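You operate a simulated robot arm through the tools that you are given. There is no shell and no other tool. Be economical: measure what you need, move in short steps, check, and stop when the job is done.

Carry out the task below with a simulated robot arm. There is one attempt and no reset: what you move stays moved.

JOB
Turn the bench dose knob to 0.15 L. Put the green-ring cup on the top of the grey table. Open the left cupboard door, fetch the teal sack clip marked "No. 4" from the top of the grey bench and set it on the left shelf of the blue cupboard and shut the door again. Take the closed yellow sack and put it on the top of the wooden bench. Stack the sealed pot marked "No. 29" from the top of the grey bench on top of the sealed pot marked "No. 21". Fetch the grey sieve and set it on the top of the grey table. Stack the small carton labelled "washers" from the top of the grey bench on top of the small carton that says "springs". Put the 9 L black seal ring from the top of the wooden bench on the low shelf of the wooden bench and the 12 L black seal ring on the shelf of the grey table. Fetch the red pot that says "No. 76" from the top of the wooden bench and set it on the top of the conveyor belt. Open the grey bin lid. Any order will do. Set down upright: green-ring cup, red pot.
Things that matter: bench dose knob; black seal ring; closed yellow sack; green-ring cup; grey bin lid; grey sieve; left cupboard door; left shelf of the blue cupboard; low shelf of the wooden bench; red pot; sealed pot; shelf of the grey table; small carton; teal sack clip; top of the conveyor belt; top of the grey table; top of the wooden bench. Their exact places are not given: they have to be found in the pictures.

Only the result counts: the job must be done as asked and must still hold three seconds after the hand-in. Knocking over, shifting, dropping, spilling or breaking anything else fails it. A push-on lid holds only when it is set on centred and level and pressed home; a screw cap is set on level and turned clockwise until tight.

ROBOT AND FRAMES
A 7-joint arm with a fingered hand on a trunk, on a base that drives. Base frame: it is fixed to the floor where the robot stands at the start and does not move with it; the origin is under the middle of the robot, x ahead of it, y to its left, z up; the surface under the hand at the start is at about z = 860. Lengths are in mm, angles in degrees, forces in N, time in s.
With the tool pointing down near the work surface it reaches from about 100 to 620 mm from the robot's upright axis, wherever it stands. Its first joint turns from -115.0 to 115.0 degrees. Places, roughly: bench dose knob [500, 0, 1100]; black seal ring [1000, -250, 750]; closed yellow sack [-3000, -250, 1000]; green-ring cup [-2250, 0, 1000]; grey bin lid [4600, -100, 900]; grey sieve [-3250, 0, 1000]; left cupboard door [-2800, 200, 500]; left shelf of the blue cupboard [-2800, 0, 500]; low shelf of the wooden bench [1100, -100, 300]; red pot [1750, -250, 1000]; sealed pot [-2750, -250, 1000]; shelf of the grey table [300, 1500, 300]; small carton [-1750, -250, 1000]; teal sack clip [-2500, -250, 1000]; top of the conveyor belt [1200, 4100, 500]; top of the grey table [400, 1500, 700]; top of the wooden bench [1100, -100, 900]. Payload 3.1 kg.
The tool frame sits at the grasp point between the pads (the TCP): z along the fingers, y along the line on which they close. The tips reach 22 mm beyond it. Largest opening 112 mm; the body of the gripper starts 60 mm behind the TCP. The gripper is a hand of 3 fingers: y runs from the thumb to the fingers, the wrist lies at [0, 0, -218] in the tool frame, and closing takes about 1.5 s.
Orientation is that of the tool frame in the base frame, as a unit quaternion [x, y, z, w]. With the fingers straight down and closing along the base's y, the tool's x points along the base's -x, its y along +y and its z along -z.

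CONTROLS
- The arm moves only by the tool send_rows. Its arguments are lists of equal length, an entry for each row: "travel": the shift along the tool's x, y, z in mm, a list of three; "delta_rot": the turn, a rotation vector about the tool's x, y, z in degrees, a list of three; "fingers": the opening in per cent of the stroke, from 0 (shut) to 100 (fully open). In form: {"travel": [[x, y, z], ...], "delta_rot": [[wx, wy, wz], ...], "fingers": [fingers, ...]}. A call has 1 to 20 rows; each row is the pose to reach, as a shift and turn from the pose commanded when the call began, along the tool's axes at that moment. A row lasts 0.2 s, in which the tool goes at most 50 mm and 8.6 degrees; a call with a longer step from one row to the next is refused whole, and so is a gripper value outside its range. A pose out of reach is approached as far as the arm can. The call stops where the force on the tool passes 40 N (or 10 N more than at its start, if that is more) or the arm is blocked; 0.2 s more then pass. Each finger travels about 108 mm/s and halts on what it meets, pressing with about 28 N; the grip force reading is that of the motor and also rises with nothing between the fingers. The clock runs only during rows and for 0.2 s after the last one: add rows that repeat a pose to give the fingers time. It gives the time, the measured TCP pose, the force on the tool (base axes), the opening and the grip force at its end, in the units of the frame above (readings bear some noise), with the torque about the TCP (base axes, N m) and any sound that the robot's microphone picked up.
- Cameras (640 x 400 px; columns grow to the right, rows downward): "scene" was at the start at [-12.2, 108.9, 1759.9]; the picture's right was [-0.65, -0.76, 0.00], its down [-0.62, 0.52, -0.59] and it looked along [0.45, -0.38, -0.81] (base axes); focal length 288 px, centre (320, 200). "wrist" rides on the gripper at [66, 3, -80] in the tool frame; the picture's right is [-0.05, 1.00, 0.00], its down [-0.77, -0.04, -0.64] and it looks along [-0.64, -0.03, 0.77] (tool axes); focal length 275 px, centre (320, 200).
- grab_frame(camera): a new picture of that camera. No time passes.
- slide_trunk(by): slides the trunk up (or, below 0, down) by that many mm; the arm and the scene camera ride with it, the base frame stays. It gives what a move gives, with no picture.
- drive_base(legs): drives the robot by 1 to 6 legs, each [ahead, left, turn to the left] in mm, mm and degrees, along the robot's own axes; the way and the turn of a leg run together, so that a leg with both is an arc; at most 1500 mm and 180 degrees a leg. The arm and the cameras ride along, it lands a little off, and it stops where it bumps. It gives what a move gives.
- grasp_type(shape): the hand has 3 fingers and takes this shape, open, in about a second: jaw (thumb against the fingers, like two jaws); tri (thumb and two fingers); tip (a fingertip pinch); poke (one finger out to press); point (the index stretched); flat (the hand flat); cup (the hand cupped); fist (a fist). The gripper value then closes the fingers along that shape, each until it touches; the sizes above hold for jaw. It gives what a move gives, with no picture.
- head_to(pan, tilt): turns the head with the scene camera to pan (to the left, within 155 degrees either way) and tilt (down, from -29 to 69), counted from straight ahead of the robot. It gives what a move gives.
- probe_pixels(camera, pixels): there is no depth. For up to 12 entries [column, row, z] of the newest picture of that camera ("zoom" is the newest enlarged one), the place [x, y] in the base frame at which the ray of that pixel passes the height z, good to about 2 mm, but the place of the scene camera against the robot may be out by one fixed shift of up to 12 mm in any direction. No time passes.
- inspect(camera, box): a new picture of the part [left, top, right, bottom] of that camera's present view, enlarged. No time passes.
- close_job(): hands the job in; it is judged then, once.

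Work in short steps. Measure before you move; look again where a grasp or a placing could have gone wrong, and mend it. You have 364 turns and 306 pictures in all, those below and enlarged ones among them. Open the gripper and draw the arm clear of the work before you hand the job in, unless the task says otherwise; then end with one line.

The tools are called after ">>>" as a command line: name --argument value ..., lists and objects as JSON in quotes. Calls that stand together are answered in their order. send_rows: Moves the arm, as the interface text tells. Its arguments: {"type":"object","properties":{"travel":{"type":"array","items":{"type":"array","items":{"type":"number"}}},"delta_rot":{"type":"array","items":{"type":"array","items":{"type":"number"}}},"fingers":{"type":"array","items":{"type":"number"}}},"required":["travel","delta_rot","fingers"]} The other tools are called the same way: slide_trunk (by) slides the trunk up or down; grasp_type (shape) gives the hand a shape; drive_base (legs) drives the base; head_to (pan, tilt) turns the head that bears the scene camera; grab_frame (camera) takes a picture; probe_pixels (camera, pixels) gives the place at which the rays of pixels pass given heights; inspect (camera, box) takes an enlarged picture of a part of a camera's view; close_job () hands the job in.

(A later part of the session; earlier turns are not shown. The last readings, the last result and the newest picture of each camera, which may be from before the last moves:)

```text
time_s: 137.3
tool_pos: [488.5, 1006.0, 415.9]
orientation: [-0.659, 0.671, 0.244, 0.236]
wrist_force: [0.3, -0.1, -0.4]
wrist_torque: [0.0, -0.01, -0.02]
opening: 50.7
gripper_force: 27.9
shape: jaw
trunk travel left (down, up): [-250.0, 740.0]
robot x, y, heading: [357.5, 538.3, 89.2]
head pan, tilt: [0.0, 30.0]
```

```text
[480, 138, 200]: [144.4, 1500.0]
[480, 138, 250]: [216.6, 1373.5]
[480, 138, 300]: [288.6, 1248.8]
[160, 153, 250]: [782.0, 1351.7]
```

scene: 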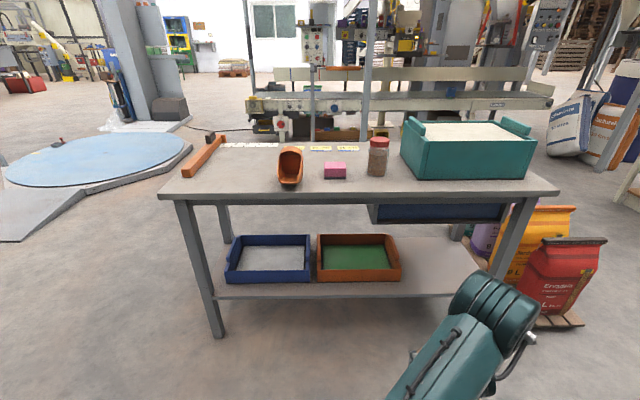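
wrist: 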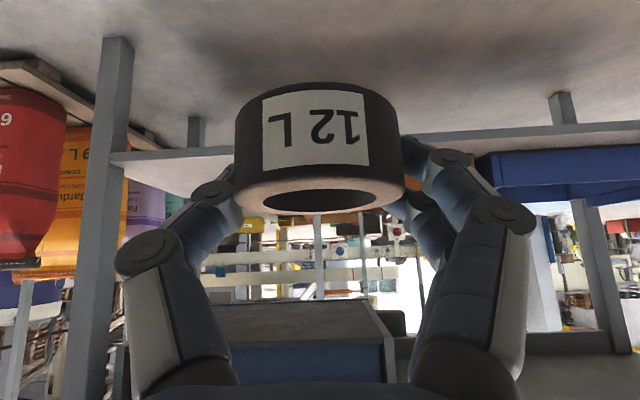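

Shelf z≈250, front edge y≈1365; free spot around (700,1430) right of the orange tray. I extend and lower the hand to z≈320, then drive in.

>>> send_rows --travel '[[-3, 0, 44], [-6, 0, 88], [-9, 0, 132]]' --delta_rot '[[0, 0, 0], [0, 0, 0], [0, 0, 0]]' --fingers '[0, 0, 0]'

>>> drive_base --legs '[[0, -210, 0.8], [230, 0, 0]]'

>>> grab_frame --camera "scene"

>>> grab_frame --camera "wrist"

```text
time_s: 138.1
tool_pos: [487.4, 1098.1, 321.2]
orientation: [-0.658, 0.672, 0.244, 0.237]
wrist_force: [0.5, -0.2, -0.9]
wrist_torque: [0.02, -0.01, 0.01]
opening: 50.3
gripper_force: 27.5
shape: jaw
trunk travel left (down, up): [-250.0, 740.0]
robot x, y, heading: [359.2, 539.6, 89.2]
head pan, tilt: [0.0, 30.0]
```

```text
time_s: 141.1
tool_pos: [694.6, 1326.6, 322.2]
orientation: [-0.661, 0.67, 0.244, 0.235]
wrist_force: [-0.2, -0.6, -1.0]
wrist_torque: [-0.05, 0.02, 0.01]
opening: 50.1
gripper_force: 28.0
shape: jaw
trunk travel left (down, up): [-250.0, 740.0]
robot x, y, heading: [570.0, 766.4, 89.4]
head pan, tilt: [0.0, 30.0]
```

```text
230 pictures are left
```

scene: 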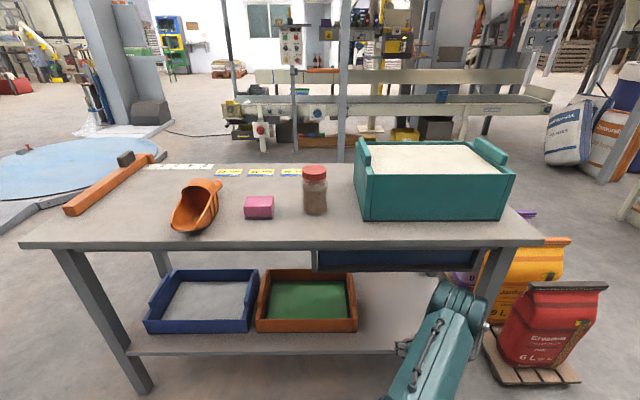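

```text
229 pictures are left
```

wrist: 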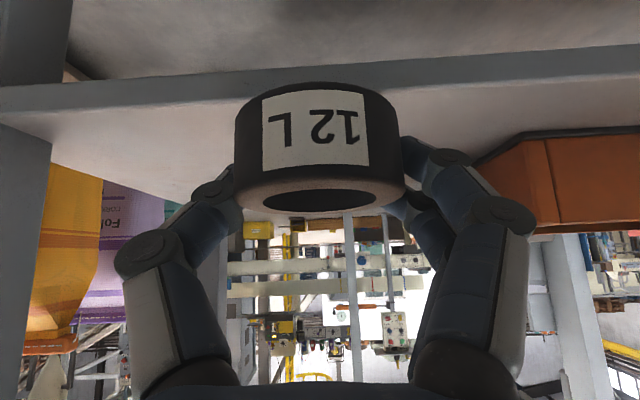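

Clear; orange tray is well to the side. Drive 95 mm further in.

>>> drive_base --legs '[[98, 0, 0]]'

>>> send_rows --travel '[[10, 0, 12], [15, 0, 18], [18, 0, 22], [20.5, 0, 24.5], [23, 0, 27.5], [25.5, 0, 30.5], [28, 0, 34], [32, 0, 38], [36, 0, 43]]' --delta_rot '[[0, 0, 0], [0, 0, 0], [0, 0, 0], [0, 0, 0], [0, 0, 0], [0, 0, 0], [0, 0, 0], [0, 0, 0], [0, 0, 0]]' --fingers '[0, 0, 0, 0, 0, 0, 0, 0, 0]'

>>> grab_frame --camera "wrist"

```text
time_s: 142.2
tool_pos: [695.1, 1425.8, 321.2]
orientation: [-0.662, 0.668, 0.245, 0.236]
wrist_force: [1.0, -0.2, -0.6]
wrist_torque: [-0.05, -0.03, 0.01]
opening: 50.2
gripper_force: 28.5
shape: jaw
trunk travel left (down, up): [-250.0, 740.0]
robot x, y, heading: [571.0, 866.9, 89.5]
head pan, tilt: [0.0, 30.0]
```

```text
time_s: 143.8
tool_pos: [696.1, 1428.6, 285.5]
orientation: [-0.661, 0.666, 0.249, 0.241]
wrist_force: [-2.8, -15.8, 31.5]
wrist_torque: [0.02, 0.11, 0.06]
opening: 49.9
gripper_force: 28.2
shape: jaw
trunk travel left (down, up): [-250.0, 740.0]
robot x, y, heading: [567.0, 867.4, 89.4]
head pan, tilt: [0.0, 30.0]
stopped in row 7: the force on the tool passed its limit at 43 N (the readings are from after the stop); the commanded pose is now the measured one
```

```text
228 pictures are left
```

wrist: 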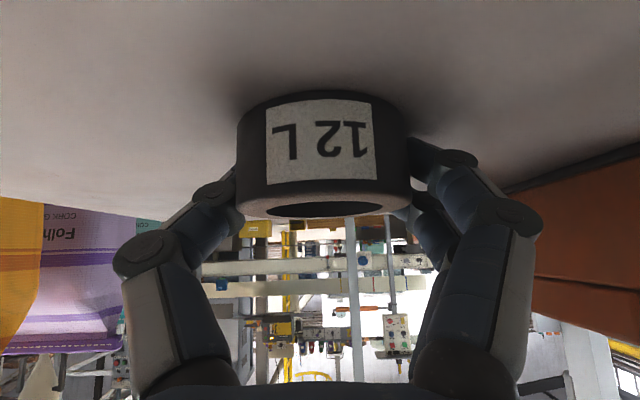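

On the shelf. Ease and open, then back out.

>>> send_rows --travel '[[-2, 0, -2], [-2, 0, -2], [-2, 0, -2], [-2, 0, -2], [-2, 0, -2]]' --delta_rot '[[0, 0, 0], [0, 0, 0], [0, 0, 0], [0, 0, 0], [0, 0, 0]]' --fingers '[30, 70, 100, 100, 100]'

>>> send_rows --travel '[[-4, 0, -15], [-6, 0, -35], [-8, 0, -60]]' --delta_rot '[[0, 0, 0], [0, 0, 0], [0, 0, 0]]' --fingers '[100, 100, 100]'

>>> drive_base --legs '[[-330, 0, 0]]'

>>> grab_frame --camera "scene"

```text
time_s: 145.0
tool_pos: [696.2, 1428.7, 284.5]
orientation: [-0.662, 0.667, 0.247, 0.237]
wrist_force: [0.3, 0.5, 0.1]
wrist_torque: [0.02, -0.03, 0.0]
opening: 111.6
gripper_force: 0.1
shape: jaw
trunk travel left (down, up): [-250.0, 740.0]
robot x, y, heading: [566.2, 864.8, 89.6]
head pan, tilt: [0.0, 30.0]
```

```text
time_s: 145.8
tool_pos: [693.7, 1396.1, 336.6]
orientation: [-0.661, 0.666, 0.248, 0.239]
wrist_force: [-0.7, -1.0, -0.6]
wrist_torque: [-0.01, 0.01, 0.01]
opening: 111.8
gripper_force: 0.0
shape: jaw
trunk travel left (down, up): [-250.0, 740.0]
robot x, y, heading: [567.1, 861.8, 89.9]
head pan, tilt: [0.0, 30.0]
```

```text
time_s: 148.0
tool_pos: [692.1, 1069.8, 336.9]
orientation: [-0.66, 0.669, 0.246, 0.239]
wrist_force: [-0.4, -0.6, -0.1]
wrist_torque: [-0.01, 0.0, 0.02]
opening: 111.7
gripper_force: 0.1
shape: jaw
trunk travel left (down, up): [-250.0, 740.0]
robot x, y, heading: [561.8, 540.0, 89.5]
head pan, tilt: [0.0, 30.0]
```

```text
227 pictures are left
```

scene: 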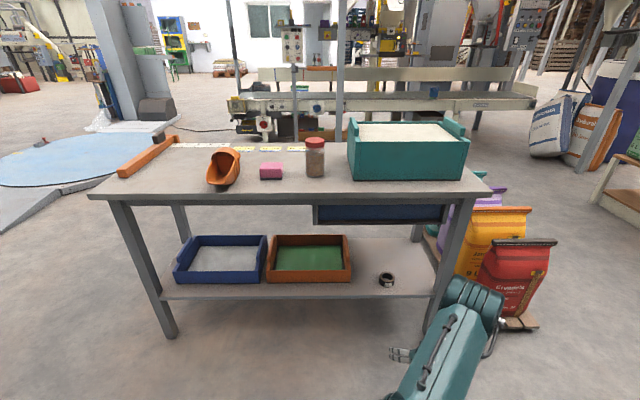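

12 L ring is on the grey table's shelf. Next the red pot No. 76 at about (1770,−10): raise trunk and drive to the +y side near it.

>>> slide_trunk --by 400

>>> slide_trunk --by 250

>>> drive_base --legs '[[0, -1130, 0], [0, 0, -180]]'

>>> head_to --pan 0 --tilt 45

>>> grab_frame --camera "scene"

>>> grab_frame --camera "wrist"

```text
time_s: 151.8
tool_pos: [691.8, 1070.6, 736.8]
orientation: [-0.66, 0.668, 0.247, 0.239]
wrist_force: [0.1, 0.4, -0.4]
wrist_torque: [-0.01, 0.03, -0.01]
opening: 112.3
gripper_force: 0.0
shape: jaw
trunk travel left (down, up): [-650.0, 340.0]
robot x, y, heading: [561.9, 535.3, 89.5]
head pan, tilt: [0.0, 30.0]
```

```text
time_s: 154.4
tool_pos: [692.6, 1070.8, 987.4]
orientation: [-0.66, 0.668, 0.247, 0.24]
wrist_force: [0.0, 0.0, 0.1]
wrist_torque: [0.02, -0.01, 0.0]
opening: 111.9
gripper_force: 0.1
shape: jaw
trunk travel left (down, up): [-900.0, 90.0]
robot x, y, heading: [563.1, 537.6, 89.5]
head pan, tilt: [0.0, 30.0]
```

```text
time_s: 167.3
tool_pos: [1588.6, -18.1, 986.7]
orientation: [0.646, 0.681, -0.231, 0.255]
wrist_force: [0.3, 0.5, 0.5]
wrist_torque: [-0.01, -0.03, -0.01]
opening: 112.1
gripper_force: 0.0
shape: jaw
trunk travel left (down, up): [-900.0, 90.0]
robot x, y, heading: [1682.8, 520.3, -86.9]
head pan, tilt: [0.0, 30.0]
```

```text
time_s: 168.0
tool_pos: [1587.7, -18.1, 986.5]
orientation: [0.647, 0.681, -0.232, 0.254]
wrist_force: [-0.5, 0.1, 0.4]
wrist_torque: [-0.05, 0.0, -0.01]
opening: 111.8
gripper_force: 0.0
shape: jaw
trunk travel left (down, up): [-900.0, 90.0]
robot x, y, heading: [1681.0, 520.3, -87.1]
head pan, tilt: [0.0, 45.0]
```

```text
226 pictures are left
```

scene: 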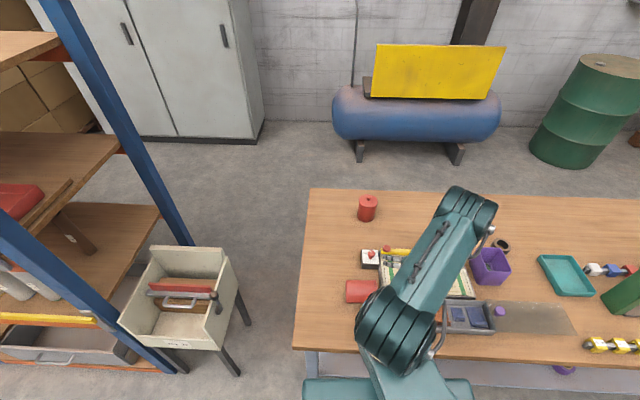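

```text
225 pictures are left
```

wrist: 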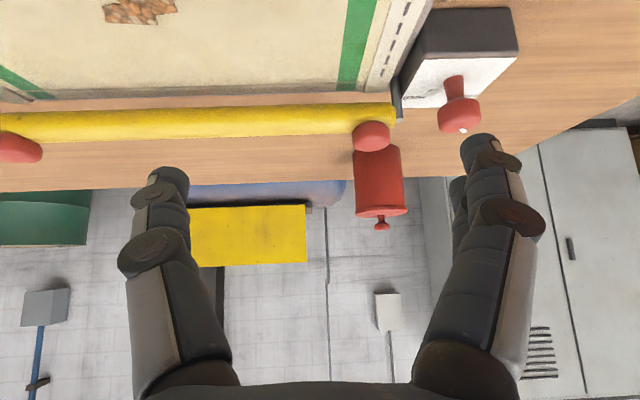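

The near red pot at (360,291) looks odd; I inspect it.

>>> inspect --camera "scene" --box '[300, 180, 420, 320]'

```text
2.86 times, centred on (360, 250) of scene
```

zoom: 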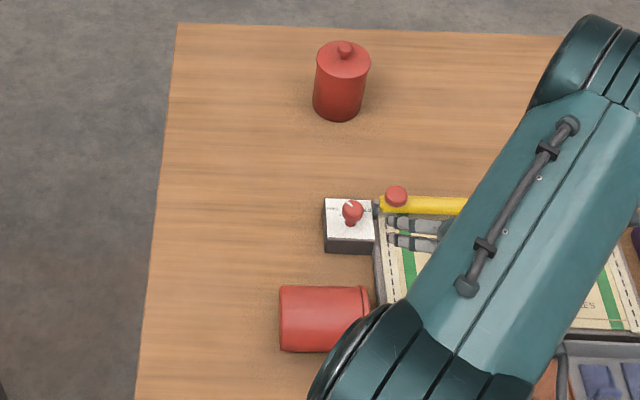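

Pot 76 was tipped onto its side by the sweep. I raise the hand and examine it.

>>> slide_trunk --by 88

>>> send_rows --travel '[[-25, 0, -32], [-50, 0, -64], [-75, 0, -96], [-90, 0, -125]]' --delta_rot '[[0, 0, 0], [0, 0, 0], [0, 0, 0], [0, 0, 0]]' --fingers '[100, 100, 100, 100]'

>>> grab_frame --camera "scene"

>>> grab_frame --camera "wrist"

```text
time_s: 169.3
tool_pos: [1588.7, -18.3, 1074.6]
orientation: [0.647, 0.681, -0.231, 0.254]
wrist_force: [-0.1, -0.6, 0.2]
wrist_torque: [0.01, 0.01, 0.0]
opening: 111.9
gripper_force: 0.0
shape: jaw
trunk travel left (down, up): [-988.0, 2.0]
robot x, y, heading: [1678.6, 519.5, -86.7]
head pan, tilt: [0.0, 45.0]
```

```text
time_s: 170.3
tool_pos: [1585.1, -3.6, 1228.7]
orientation: [0.647, 0.681, -0.231, 0.254]
wrist_force: [-0.2, -0.1, -0.3]
wrist_torque: [0.0, -0.01, -0.01]
opening: 111.8
gripper_force: 0.0
shape: jaw
trunk travel left (down, up): [-988.0, 2.0]
robot x, y, heading: [1680.6, 520.6, -87.1]
head pan, tilt: [0.0, 45.0]
```

```text
223 pictures are left
```

scene: 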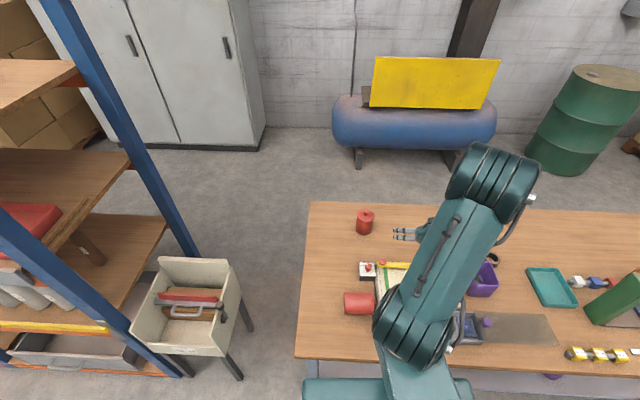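

```text
222 pictures are left
```

wrist: 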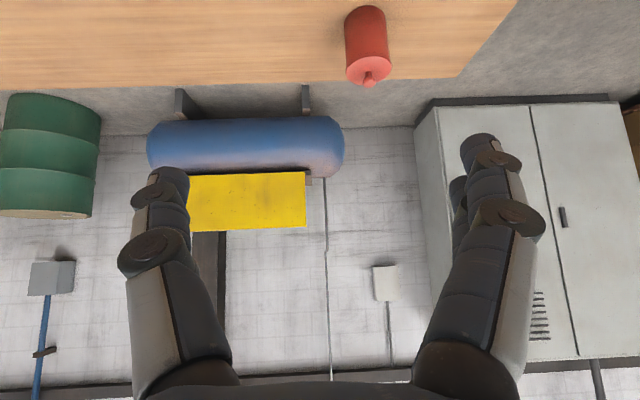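

>>> drive_base --legs '[[0, -230, -3]]'

>>> head_to --pan 30 --tilt 55

>>> grab_frame --camera "scene"

```text
time_s: 172.0
tool_pos: [1325.5, -5.4, 1227.6]
orientation: [0.666, 0.662, -0.239, 0.247]
wrist_force: [0.9, 0.7, -0.1]
wrist_torque: [0.0, 0.01, 0.0]
opening: 111.9
gripper_force: 0.0
shape: jaw
trunk travel left (down, up): [-988.0, 2.0]
robot x, y, heading: [1450.6, 513.8, -90.2]
head pan, tilt: [0.0, 45.0]
```

```text
time_s: 172.9
tool_pos: [1325.2, -5.1, 1228.2]
orientation: [0.665, 0.664, -0.238, 0.247]
wrist_force: [-0.4, -0.3, -0.1]
wrist_torque: [0.01, 0.0, 0.0]
opening: 112.0
gripper_force: 0.1
shape: jaw
trunk travel left (down, up): [-988.0, 2.0]
robot x, y, heading: [1454.6, 513.6, -90.1]
head pan, tilt: [30.0, 55.0]
```

```text
221 pictures are left
```

scene: 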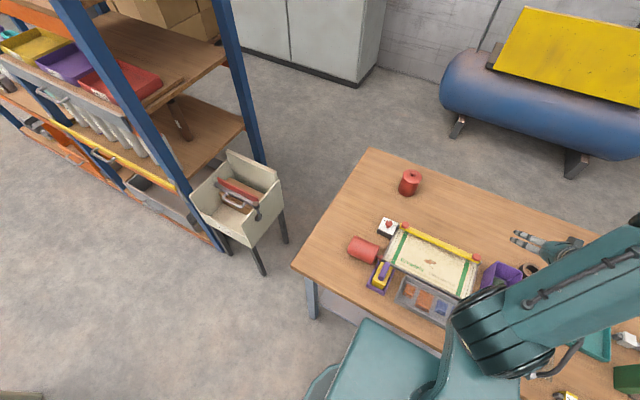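

>>> inspect --camera "scene" --box '[330, 200, 490, 300]'

>>> probe_pixels --camera "scene" --pixels '[[364, 248, 905], [350, 246, 905], [378, 253, 905], [388, 228, 880], [409, 182, 910], [380, 278, 880], [289, 240, 0], [262, 272, 0]]'

```text
4.00 times, centred on (410, 250) of scene
```

zoom: 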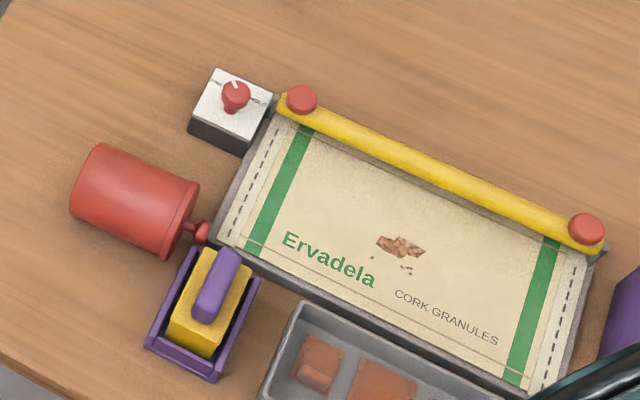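

```text
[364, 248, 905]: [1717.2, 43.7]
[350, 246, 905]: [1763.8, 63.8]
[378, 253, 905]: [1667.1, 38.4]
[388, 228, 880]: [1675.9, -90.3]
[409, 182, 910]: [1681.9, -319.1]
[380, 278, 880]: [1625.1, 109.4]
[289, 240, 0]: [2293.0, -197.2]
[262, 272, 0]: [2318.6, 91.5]
```

The pot lies on its side with its lid on, knob toward −x; neighbours appear unmoved. I'll grasp it across its side from above, then stand it up. First go there with the tool vertical.

>>> drive_base --legs '[[0, 262, 0]]'

>>> send_rows --travel '[[14, 25, 1], [27, 50, 2], [41, 75, 4], [54, 100, 5], [68, 125, 6]]' --delta_rot '[[0, 8, 0], [0, 16, 0], [0, 24, 0], [0, 32, 0], [0, 40, 0]]' --fingers '[100, 100, 100, 100, 100]'

>>> grab_frame --camera "wrist"

```text
time_s: 174.8
tool_pos: [1587.9, -4.8, 1228.0]
orientation: [0.665, 0.664, -0.237, 0.247]
wrist_force: [-0.4, 0.1, -0.9]
wrist_torque: [-0.01, 0.01, -0.02]
opening: 112.0
gripper_force: 0.2
shape: jaw
trunk travel left (down, up): [-988.0, 2.0]
robot x, y, heading: [1711.6, 510.9, -90.2]
head pan, tilt: [30.0, 55.0]
```

```text
time_s: 176.0
tool_pos: [1703.7, 67.3, 1178.9]
orientation: [0.705, 0.707, -0.016, 0.048]
wrist_force: [-0.2, 0.6, -0.6]
wrist_torque: [0.01, 0.04, 0.01]
opening: 112.0
gripper_force: 0.0
shape: jaw
out of reach, approached as far as the arm can: row 3, 4, 5
trunk travel left (down, up): [-988.0, 2.0]
robot x, y, heading: [1714.3, 516.1, -90.1]
head pan, tilt: [30.0, 55.0]
```

```text
219 pictures are left
```

wrist: 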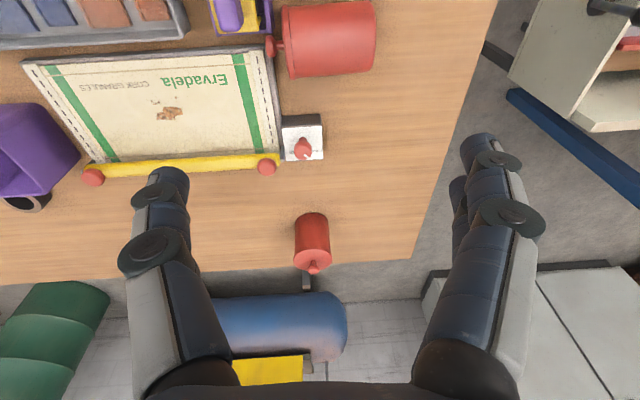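

>>> probe_pixels --camera "wrist" --pixels '[[332, 40, 902], [283, 42, 902], [376, 37, 902], [330, 5, 902], [330, 77, 902], [300, 137, 880]]'

>>> inspect --camera "wrist" --box '[200, 0, 400, 100]'

```text
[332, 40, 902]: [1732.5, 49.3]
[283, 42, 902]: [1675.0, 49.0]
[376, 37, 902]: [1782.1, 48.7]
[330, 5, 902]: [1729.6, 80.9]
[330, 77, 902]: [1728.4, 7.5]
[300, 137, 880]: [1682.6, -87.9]
```

```text
3.20 times, centred on (300, 50) of wrist
```

zoom: 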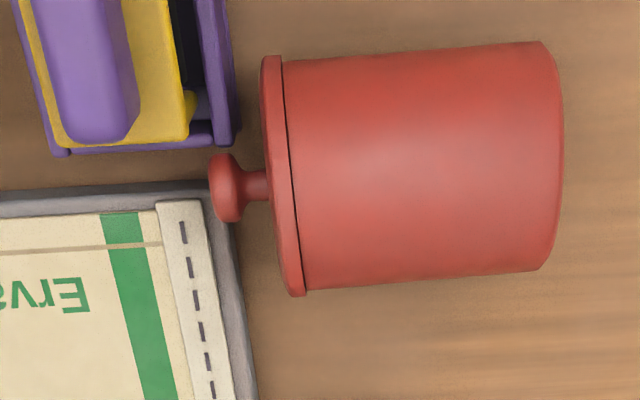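

Pot body: centre ≈ (1733,46), Ø73, axis z≈896, length ~100. Lower the trunk, fix the residual tilt, then yaw the hand 90°.

>>> slide_trunk --by -88

>>> send_rows --travel '[[-10, 15, 0], [-21, 31, 0]]' --delta_rot '[[1.3, 2.6, 0], [2.6, 5.2, 0]]' --fingers '[100, 100]'

>>> send_rows --travel '[[0, 0, 0], [0, 0, 0], [0, 0, 0], [0, 0, 0], [0, 0, 0], [0, 0, 0], [0, 0, 0], [0, 0, 0], [0, 0, 0], [0, 0, 0], [0, 0, 0]]' --delta_rot '[[0, 0, 8.2], [0, 0, 16.4], [0, 0, 24.6], [0, 0, 32.8], [0, 0, 41], [0, 0, 49.2], [0, 0, 57.4], [0, 0, 65.6], [0, 0, 73.8], [0, 0, 82], [0, 0, 88]]' --fingers '[100, 100, 100, 100, 100, 100, 100, 100, 100, 100, 100]'

>>> grab_frame --camera "wrist"

```text
time_s: 177.3
tool_pos: [1700.9, 67.2, 1091.0]
orientation: [0.705, 0.707, -0.016, 0.048]
wrist_force: [0.8, 0.0, -0.2]
wrist_torque: [-0.03, -0.01, 0.01]
opening: 111.7
gripper_force: 0.0
shape: jaw
trunk travel left (down, up): [-900.0, 90.0]
robot x, y, heading: [1715.1, 514.1, -90.4]
head pan, tilt: [30.0, 55.0]
```

```text
time_s: 177.9
tool_pos: [1702.2, 67.9, 1089.9]
orientation: [0.705, 0.707, -0.015, 0.048]
wrist_force: [0.3, -0.2, 0.6]
wrist_torque: [0.01, -0.03, 0.04]
opening: 111.8
gripper_force: 0.1
shape: jaw
out of reach, approached as far as the arm can: row 1, 2
trunk travel left (down, up): [-900.0, 90.0]
robot x, y, heading: [1713.0, 517.0, -90.3]
head pan, tilt: [30.0, 55.0]
```

```text
time_s: 180.3
tool_pos: [1702.2, 66.5, 1089.8]
orientation: [0.999, 0.017, 0.022, 0.046]
wrist_force: [-0.3, 0.5, 0.6]
wrist_torque: [0.02, -0.02, 0.04]
opening: 111.5
gripper_force: 0.0
shape: jaw
trunk travel left (down, up): [-900.0, 90.0]
robot x, y, heading: [1713.4, 516.9, -90.0]
head pan, tilt: [30.0, 55.0]
```

```text
217 pictures are left
```

wrist: 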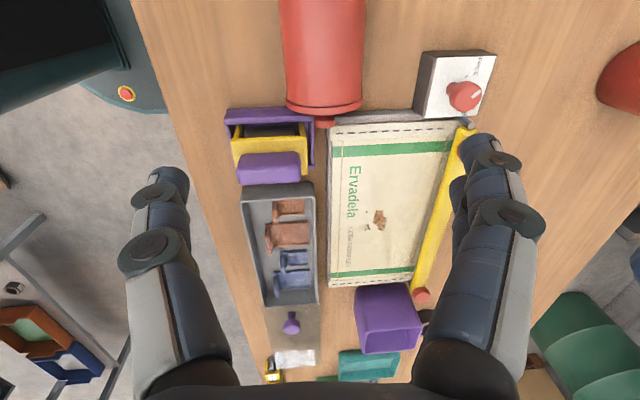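

>>> send_rows --travel '[[11, 7, 20], [22, 14, 40], [33, 20, 60]]' --delta_rot '[[1.7, -0.9, 0], [3.4, -1.8, 0], [5.2, -2.6, 0]]' --fingers '[100, 100, 100]'

>>> grab_frame --camera "wrist"

>>> grab_frame --camera "scene"

```text
time_s: 181.1
tool_pos: [1742.0, 64.6, 1018.2]
orientation: [1.0, 0.015, 0.014, 0.007]
wrist_force: [0.3, 0.1, -0.3]
wrist_torque: [-0.03, 0.01, 0.0]
opening: 112.2
gripper_force: 0.0
shape: jaw
out of reach, approached as far as the arm can: row 1, 2, 3
trunk travel left (down, up): [-900.0, 90.0]
robot x, y, heading: [1713.4, 511.8, -89.9]
head pan, tilt: [30.0, 55.0]
```

```text
216 pictures are left
```

wrist: 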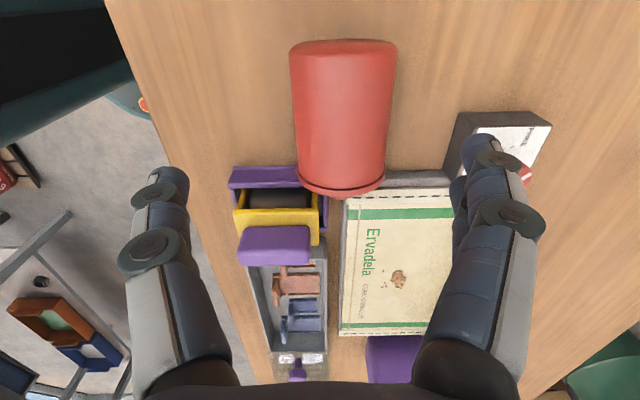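

```text
215 pictures are left
```

scene: 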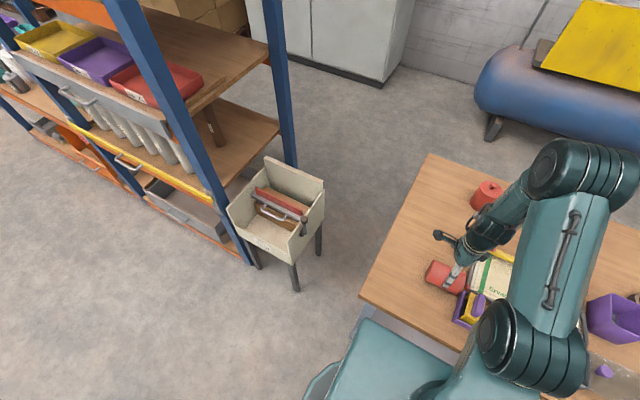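

Tool is now vertical; y is 18 mm short. Drive the base forward 20 mm.

>>> drive_base --legs '[[24, 0, 0]]'

>>> inspect --camera "wrist" --box '[220, 20, 460, 220]'

>>> probe_pixels --camera "wrist" --pixels '[[320, 100, 900]]'

```text
time_s: 181.9
tool_pos: [1743.2, 44.5, 1020.0]
orientation: [1.0, 0.017, 0.012, 0.008]
wrist_force: [0.3, 0.0, 0.4]
wrist_torque: [0.03, 0.0, 0.0]
opening: 111.9
gripper_force: 0.1
shape: jaw
trunk travel left (down, up): [-900.0, 90.0]
robot x, y, heading: [1714.9, 490.9, -90.1]
head pan, tilt: [30.0, 55.0]
```

```text
2.00 times, centred on (340, 120) of wrist
```

zoom: 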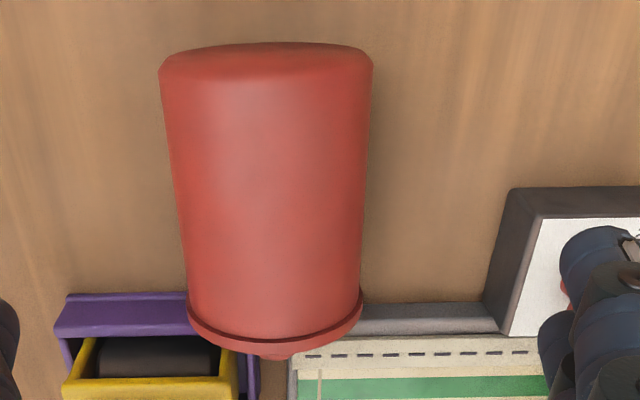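

```text
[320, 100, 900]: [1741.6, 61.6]
```

Pot is centred between the fingers (col 315). Shift 8 mm and descend to z≈896, then close.

>>> send_rows --travel '[[-4, -2, 40], [-8, -3, 80], [-8, -3, 110], [-8, -3, 124], [-8, -3, 124], [-8, -3, 124], [-8, -3, 124], [-8, -3, 124], [-8, -3, 124], [-8, -3, 124]]' --delta_rot '[[0, 0, 0], [0, 0, 0], [0, 0, 0], [0, 0, 0], [0, 0, 0], [0, 0, 0], [0, 0, 0], [0, 0, 0], [0, 0, 0], [0, 0, 0]]' --fingers '[100, 100, 100, 100, 100, 80, 50, 20, 0, 0]'

>>> grab_frame --camera "wrist"

```text
time_s: 184.1
tool_pos: [1737.0, 41.7, 895.5]
orientation: [1.0, 0.017, 0.014, 0.007]
wrist_force: [0.0, -0.6, 0.1]
wrist_torque: [-0.02, 0.0, 0.02]
opening: 54.0
gripper_force: 27.9
shape: jaw
trunk travel left (down, up): [-900.0, 90.0]
robot x, y, heading: [1714.6, 490.1, -90.0]
head pan, tilt: [30.0, 55.0]
```

```text
213 pictures are left
```

wrist: 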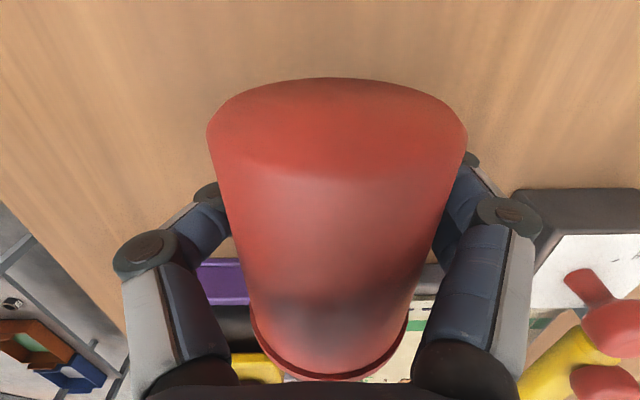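

Gripped. Lift gently and check it follows.

>>> send_rows --travel '[[0, 0, -15], [0, 0, -40], [0, 0, -75], [0, 0, -110]]' --delta_rot '[[0, 0, 0], [0, 0, 0], [0, 0, 0], [0, 0, 0]]' --fingers '[0, 0, 0, 0]'

>>> grab_frame --camera "scene"

>>> inspect --camera "scene" --box '[400, 210, 560, 340]'

```text
time_s: 185.1
tool_pos: [1738.9, 44.9, 996.2]
orientation: [1.0, 0.019, 0.013, 0.008]
wrist_force: [-0.1, -0.3, -0.1]
wrist_torque: [0.0, 0.01, 0.04]
opening: 54.1
gripper_force: 27.9
shape: jaw
out of reach, approached as far as the arm can: row 4
trunk travel left (down, up): [-900.0, 90.0]
robot x, y, heading: [1716.9, 489.6, -89.9]
head pan, tilt: [30.0, 55.0]
```

```text
212 pictures are left
```

scene: 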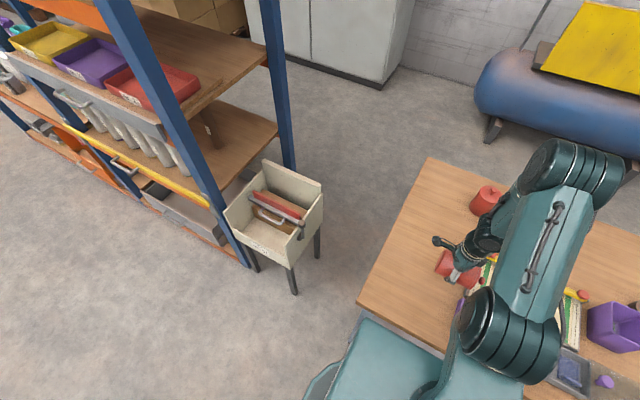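

```text
3.08 times, centred on (480, 275) of scene
```

zoom: 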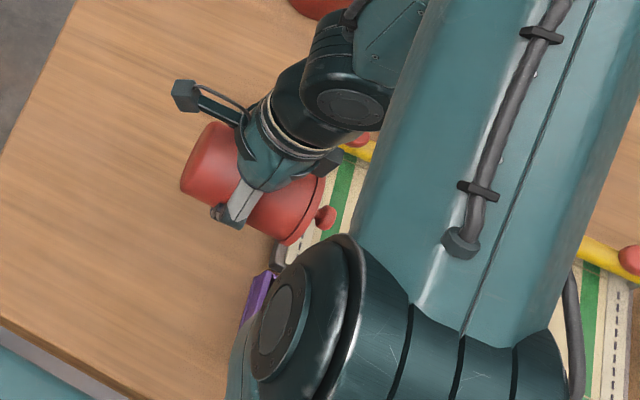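

Pot is held. Raise the trunk and yaw the hand back to nominal.

>>> slide_trunk --by 85

>>> send_rows --travel '[[0, 0, 0], [0, 0, 0], [0, 0, 0], [0, 0, 0], [0, 0, 0], [0, 0, 0], [0, 0, 0], [0, 0, 0], [0, 0, 0], [0, 0, 0], [0, 0, 0]]' --delta_rot '[[0, 0, -8.2], [0, 0, -16.4], [0, 0, -24.6], [0, 0, -32.8], [0, 0, -41], [0, 0, -49.2], [0, 0, -57.4], [0, 0, -65.6], [0, 0, -73.8], [0, 0, -82], [0, 0, -88]]' --fingers '[0, 0, 0, 0, 0, 0, 0, 0, 0, 0, 0]'

>>> send_rows --travel '[[0, 0, 0], [0, 0, 0], [0, 0, 0], [0, 0, 0], [0, 0, 0]]' --delta_rot '[[0, -8, 0], [0, -16, 0], [0, -24, 0], [0, -32, 0], [0, -40, 0]]' --fingers '[0, 0, 0, 0, 0]'

>>> grab_frame --camera "scene"

```text
time_s: 186.3
tool_pos: [1736.5, 43.9, 1081.1]
orientation: [1.0, 0.017, 0.015, 0.008]
wrist_force: [-0.1, -0.2, -0.3]
wrist_torque: [0.02, 0.0, -0.02]
opening: 53.9
gripper_force: 28.7
shape: jaw
trunk travel left (down, up): [-985.0, 5.0]
robot x, y, heading: [1708.5, 494.3, -89.9]
head pan, tilt: [30.0, 55.0]
```

```text
time_s: 188.7
tool_pos: [1736.5, 44.4, 1082.0]
orientation: [0.707, 0.707, 0.004, 0.016]
wrist_force: [-0.4, -0.2, -0.9]
wrist_torque: [0.02, -0.01, 0.01]
opening: 54.2
gripper_force: 27.3
shape: jaw
trunk travel left (down, up): [-985.0, 5.0]
robot x, y, heading: [1715.0, 489.4, -90.4]
head pan, tilt: [30.0, 55.0]
```

```text
time_s: 189.9
tool_pos: [1734.1, 44.6, 1079.8]
orientation: [0.673, 0.664, -0.232, 0.227]
wrist_force: [0.7, 0.1, -1.1]
wrist_torque: [-0.01, 0.01, -0.01]
opening: 53.6
gripper_force: 27.7
shape: jaw
out of reach, approached as far as the arm can: row 1, 2, 4, 5
trunk travel left (down, up): [-985.0, 5.0]
robot x, y, heading: [1716.3, 491.7, -90.0]
head pan, tilt: [30.0, 55.0]
```

```text
210 pictures are left
```

scene: 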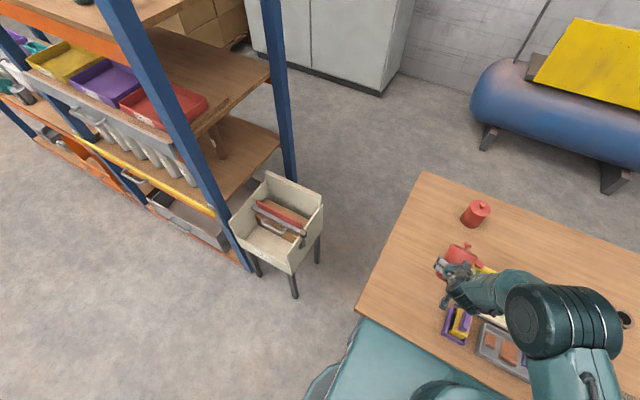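

Tilting works. Continue the pitch toward horizontal.

>>> send_rows --travel '[[0, 0, 0], [0, 0, 0], [0, 0, 0], [0, 0, 0], [0, 0, 0], [0, 0, 0], [0, 0, 0]]' --delta_rot '[[0, -8, 0], [0, -16, 0], [0, -24, 0], [0, -32, 0], [0, -40, 0], [0, -48, 0], [0, -51, 0]]' --fingers '[0, 0, 0, 0, 0, 0, 0]'

>>> grab_frame --camera "scene"

>>> grab_frame --camera "wrist"

```text
time_s: 191.5
tool_pos: [1730.0, 44.7, 1078.5]
orientation: [0.509, 0.501, -0.499, 0.492]
wrist_force: [-0.9, 0.0, -1.0]
wrist_torque: [0.01, -0.02, 0.03]
opening: 53.9
gripper_force: 27.9
shape: jaw
trunk travel left (down, up): [-985.0, 5.0]
robot x, y, heading: [1711.4, 492.7, -90.1]
head pan, tilt: [30.0, 55.0]
```

```text
209 pictures are left
```

scene: 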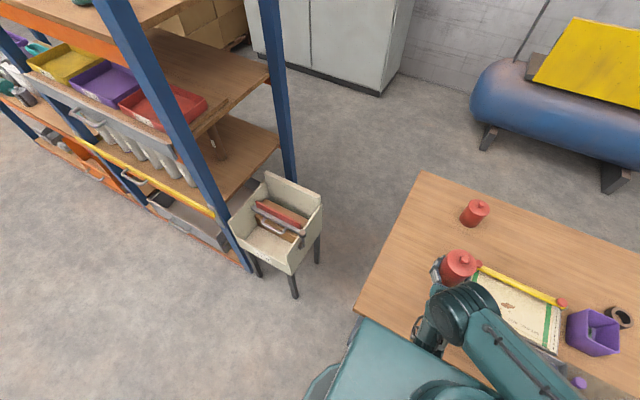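

```text
208 pictures are left
```

wrist: 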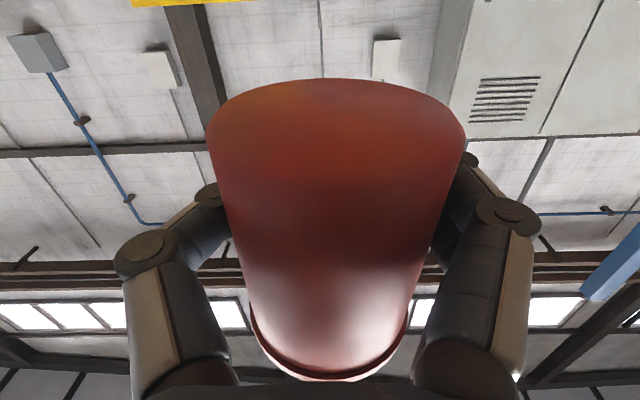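

Pot is upright in the hand. I'll set it near the bench edge (camera overhanging) at about (1790,150) to regrip from above.

>>> drive_base --legs '[[-106, 60, 0]]'

>>> slide_trunk --by -155

>>> grab_frame --camera "scene"

>>> inspect --camera "scene" --box '[380, 200, 540, 360]'

```text
time_s: 192.7
tool_pos: [1791.8, 148.3, 1078.6]
orientation: [0.51, 0.501, -0.498, 0.491]
wrist_force: [0.4, -0.1, -0.7]
wrist_torque: [-0.01, -0.02, 0.0]
opening: 53.5
gripper_force: 28.5
shape: jaw
trunk travel left (down, up): [-985.0, 5.0]
robot x, y, heading: [1776.9, 594.9, -90.2]
head pan, tilt: [30.0, 55.0]
```

```text
time_s: 194.5
tool_pos: [1792.3, 149.8, 924.1]
orientation: [0.509, 0.501, -0.498, 0.492]
wrist_force: [-0.5, -0.7, -0.4]
wrist_torque: [0.01, 0.01, 0.01]
opening: 53.8
gripper_force: 28.4
shape: jaw
trunk travel left (down, up): [-830.0, 160.0]
robot x, y, heading: [1772.5, 595.1, -89.9]
head pan, tilt: [30.0, 55.0]
```

```text
207 pictures are left
```

scene: 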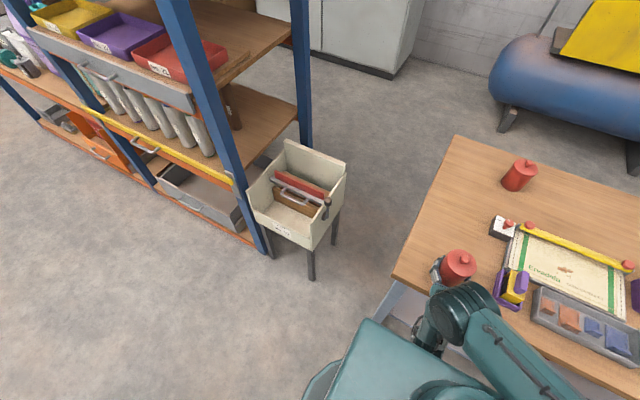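

```text
2.50 times, centred on (460, 280) of scene
```

zoom: 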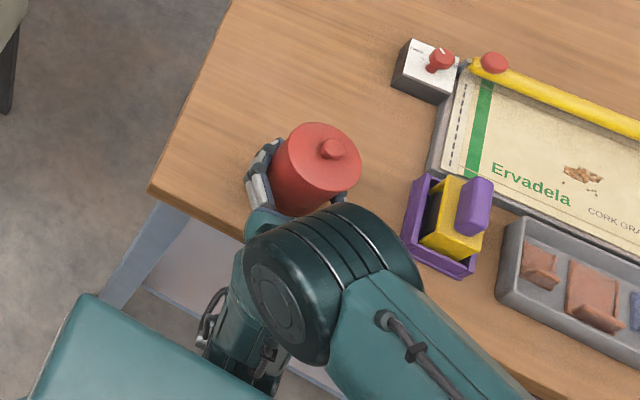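

Lower to contact in small steps (down = tool +x).

>>> send_rows --travel '[[6, 0, 0], [10, 0, 0], [13, 0, 0], [16, 0, 0], [19, 0, 0], [22, 0, 0], [25, 0, 0], [28, 0, 0]]' --delta_rot '[[0, 0, 0], [0, 0, 0], [0, 0, 0], [0, 0, 0], [0, 0, 0], [0, 0, 0], [0, 0, 0], [0, 0, 0]]' --fingers '[0, 0, 0, 0, 0, 0, 0, 0]'

>>> inspect --camera "scene" --box '[380, 200, 540, 360]'

```text
time_s: 196.3
tool_pos: [1791.8, 150.4, 897.7]
orientation: [0.509, 0.5, -0.499, 0.492]
wrist_force: [0.6, -0.4, 6.6]
wrist_torque: [0.0, 0.19, 0.07]
opening: 53.9
gripper_force: 28.0
shape: jaw
trunk travel left (down, up): [-830.0, 160.0]
robot x, y, heading: [1774.9, 597.1, -89.9]
head pan, tilt: [30.0, 55.0]
```

```text
2.50 times, centred on (460, 280) of scene
```

zoom: 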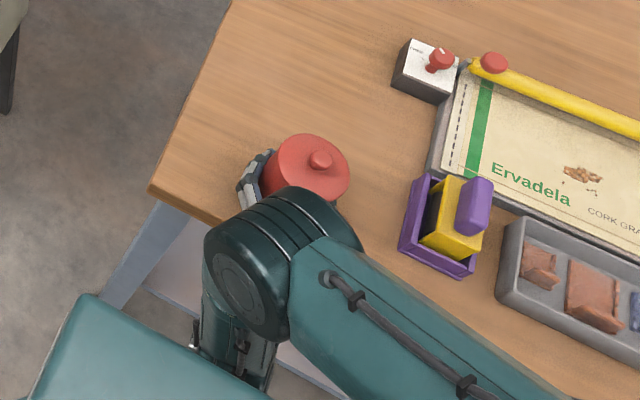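

Contact (6.6 N). Open and withdraw straight back.

>>> send_rows --travel '[[0, 0, 0], [0, 0, 0], [0, 0, 0], [0, 0, 0], [0, 0, 0]]' --delta_rot '[[0, 0, 0], [0, 0, 0], [0, 0, 0], [0, 0, 0], [0, 0, 0]]' --fingers '[30, 60, 100, 100, 100]'

>>> inspect --camera "scene" --box '[380, 200, 540, 360]'

>>> grab_frame --camera "wrist"

```text
time_s: 197.5
tool_pos: [1792.9, 150.9, 895.4]
orientation: [0.509, 0.501, -0.498, 0.492]
wrist_force: [-1.2, -0.3, -0.7]
wrist_torque: [-0.01, 0.06, 0.0]
opening: 111.9
gripper_force: 0.0
shape: jaw
trunk travel left (down, up): [-830.0, 160.0]
robot x, y, heading: [1778.0, 593.3, -90.3]
head pan, tilt: [30.0, 55.0]
```

```text
2.50 times, centred on (460, 280) of scene
```

zoom: 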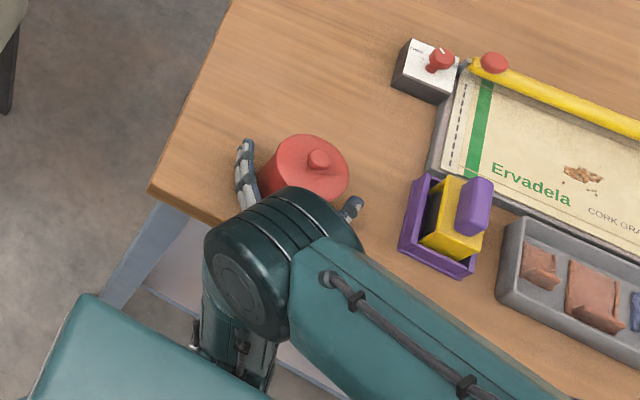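

```text
203 pictures are left
```

wrist: 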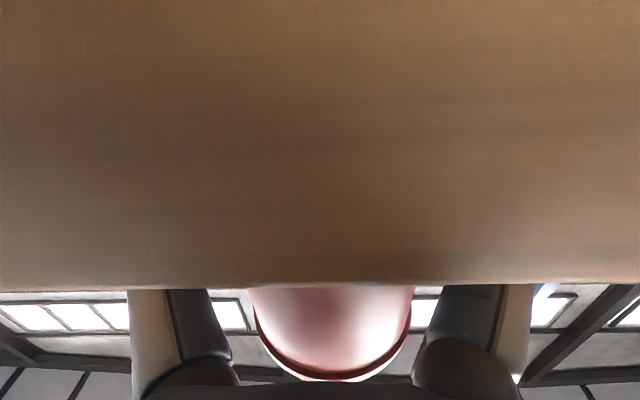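

Pot stands. Back off 150 mm, retilt the tool to 35° and raise.

>>> drive_base --legs '[[-160, 0, 0]]'

>>> slide_trunk --by 160

>>> send_rows --travel '[[0, 0, 0], [0, 0, 0], [0, 0, 0], [0, 0, 0], [0, 0, 0], [0, 0, 0], [0, 0, 0]]' --delta_rot '[[0, 8, 0], [0, 16, 0], [0, 24, 0], [0, 32, 0], [0, 40, 0], [0, 48, 0], [0, 55, 0]]' --fingers '[100, 100, 100, 100, 100, 100, 100]'

>>> grab_frame --camera "wrist"

```text
time_s: 198.9
tool_pos: [1794.4, 311.5, 895.4]
orientation: [0.508, 0.502, -0.497, 0.493]
wrist_force: [0.4, 0.2, 0.0]
wrist_torque: [0.02, 0.02, -0.01]
opening: 111.9
gripper_force: 0.1
shape: jaw
trunk travel left (down, up): [-830.0, 160.0]
robot x, y, heading: [1774.5, 754.3, -89.6]
head pan, tilt: [30.0, 55.0]
```

```text
time_s: 200.8
tool_pos: [1793.4, 311.1, 1055.9]
orientation: [0.509, 0.501, -0.498, 0.492]
wrist_force: [0.5, 0.1, 0.0]
wrist_torque: [0.02, 0.0, 0.01]
opening: 111.8
gripper_force: 0.1
shape: jaw
trunk travel left (down, up): [-990.0, 0.0]
robot x, y, heading: [1773.6, 759.6, -89.8]
head pan, tilt: [30.0, 55.0]
```

```text
time_s: 202.4
tool_pos: [1793.1, 311.0, 1055.2]
orientation: [0.681, 0.672, -0.206, 0.204]
wrist_force: [0.5, 0.4, 0.8]
wrist_torque: [0.01, 0.0, -0.02]
opening: 111.9
gripper_force: 0.0
shape: jaw
trunk travel left (down, up): [-990.0, 0.0]
robot x, y, heading: [1773.8, 753.8, -89.9]
head pan, tilt: [30.0, 55.0]
```

```text
202 pictures are left
```

wrist: 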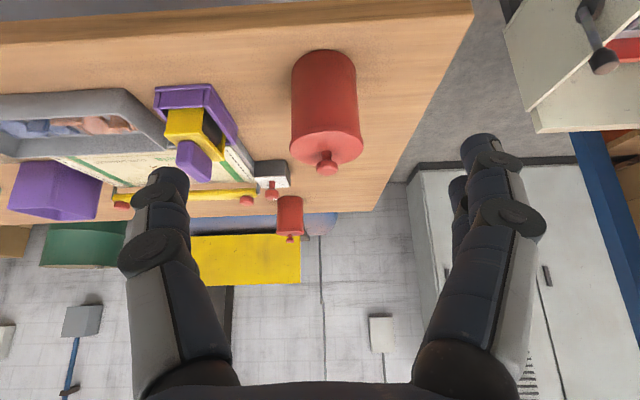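

>>> probe_pixels --camera "wrist" --pixels '[[327, 147, 955], [327, 147, 965], [323, 53, 862]]'

```text
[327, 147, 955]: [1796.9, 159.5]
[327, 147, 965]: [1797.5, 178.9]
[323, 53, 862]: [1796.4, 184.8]
```

>>> drive_base --legs '[[162, 3, 0]]'

>>> grab_frame --camera "wrist"

```text
time_s: 203.8
tool_pos: [1796.0, 151.0, 1056.5]
orientation: [0.681, 0.672, -0.208, 0.205]
wrist_force: [-0.2, 0.0, 0.3]
wrist_torque: [0.0, 0.02, 0.02]
opening: 112.0
gripper_force: 0.1
shape: jaw
trunk travel left (down, up): [-990.0, 0.0]
robot x, y, heading: [1778.4, 596.0, -89.9]
head pan, tilt: [30.0, 55.0]
```

```text
201 pictures are left
```

wrist: 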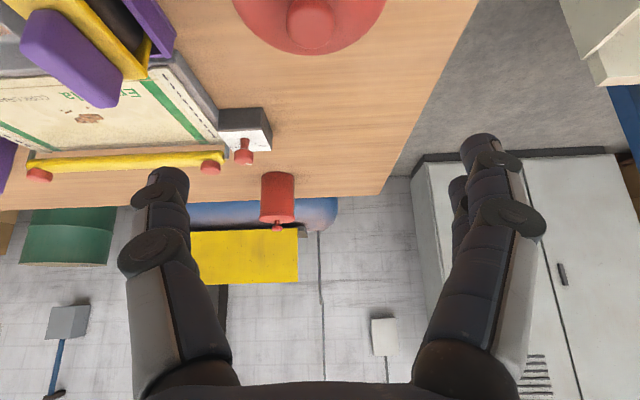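

Descend straight down around the pot to z≈925.

>>> send_rows --travel '[[18.5, -2, 27], [37, -4, 54], [55, -4, 81], [66, -4, 97], [73, -4, 107], [73, -4, 107]]' --delta_rot '[[0, 0, 0], [0, 0, 0], [0, 0, 0], [0, 0, 0], [0, 0, 0], [0, 0, 0]]' --fingers '[100, 100, 100, 100, 100, 100]'

>>> grab_frame --camera "wrist"

```text
time_s: 205.2
tool_pos: [1792.6, 152.1, 926.6]
orientation: [0.681, 0.672, -0.206, 0.205]
wrist_force: [-0.4, 0.7, -0.2]
wrist_torque: [0.02, 0.03, 0.02]
opening: 112.0
gripper_force: 0.1
shape: jaw
trunk travel left (down, up): [-990.0, 0.0]
robot x, y, heading: [1776.3, 594.0, -90.2]
head pan, tilt: [30.0, 55.0]
```

```text
200 pictures are left
```

wrist: 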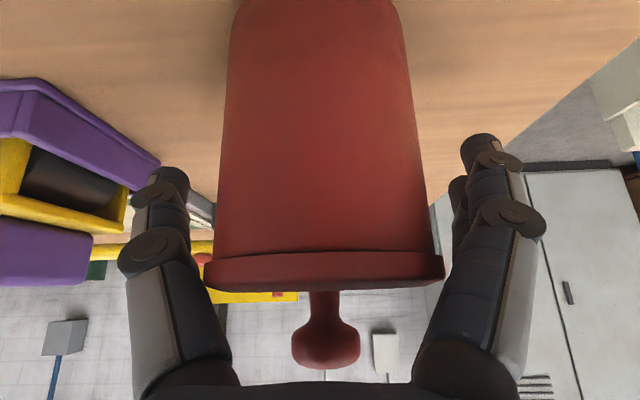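

Well aligned. Close and lift.

>>> send_rows --travel '[[0, 0, 0], [0, 0, 0], [0, 0, 0], [0, 0, 0], [0, 0, 0], [0, 0, 0], [-17, 0, -24], [-40, 0, -56], [-62, 0, -88]]' --delta_rot '[[0, 0, 0], [0, 0, 0], [0, 0, 0], [0, 0, 0], [0, 0, 0], [0, 0, 0], [0, 0, 0], [0, 0, 0], [0, 0, 0]]' --fingers '[70, 40, 0, 0, 0, 0, 0, 0, 0]'

>>> grab_frame --camera "scene"

>>> inspect --camera "scene" --box '[380, 160, 540, 320]'

```text
time_s: 207.2
tool_pos: [1791.9, 149.7, 1034.1]
orientation: [0.681, 0.672, -0.206, 0.205]
wrist_force: [-0.3, -1.0, -0.3]
wrist_torque: [-0.02, 0.0, -0.05]
opening: 57.0
gripper_force: 28.1
shape: jaw
trunk travel left (down, up): [-990.0, 0.0]
robot x, y, heading: [1778.1, 590.7, -89.6]
head pan, tilt: [30.0, 55.0]
```

```text
199 pictures are left
```

scene: 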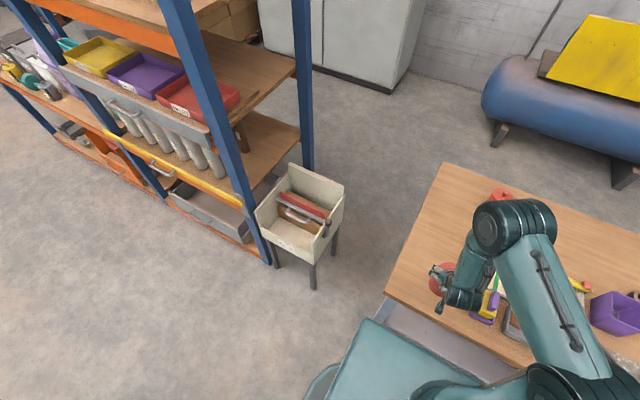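

```text
2.50 times, centred on (460, 240) of scene
```

zoom: 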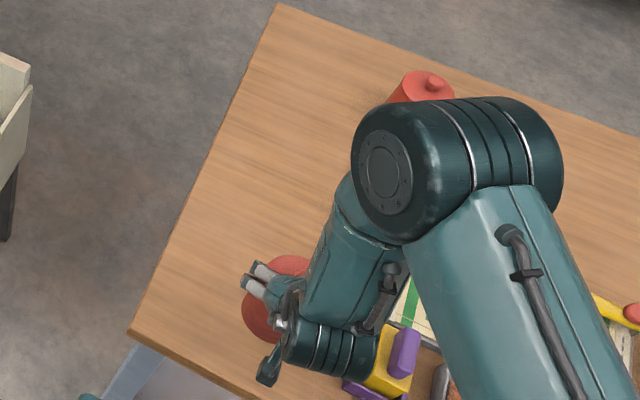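

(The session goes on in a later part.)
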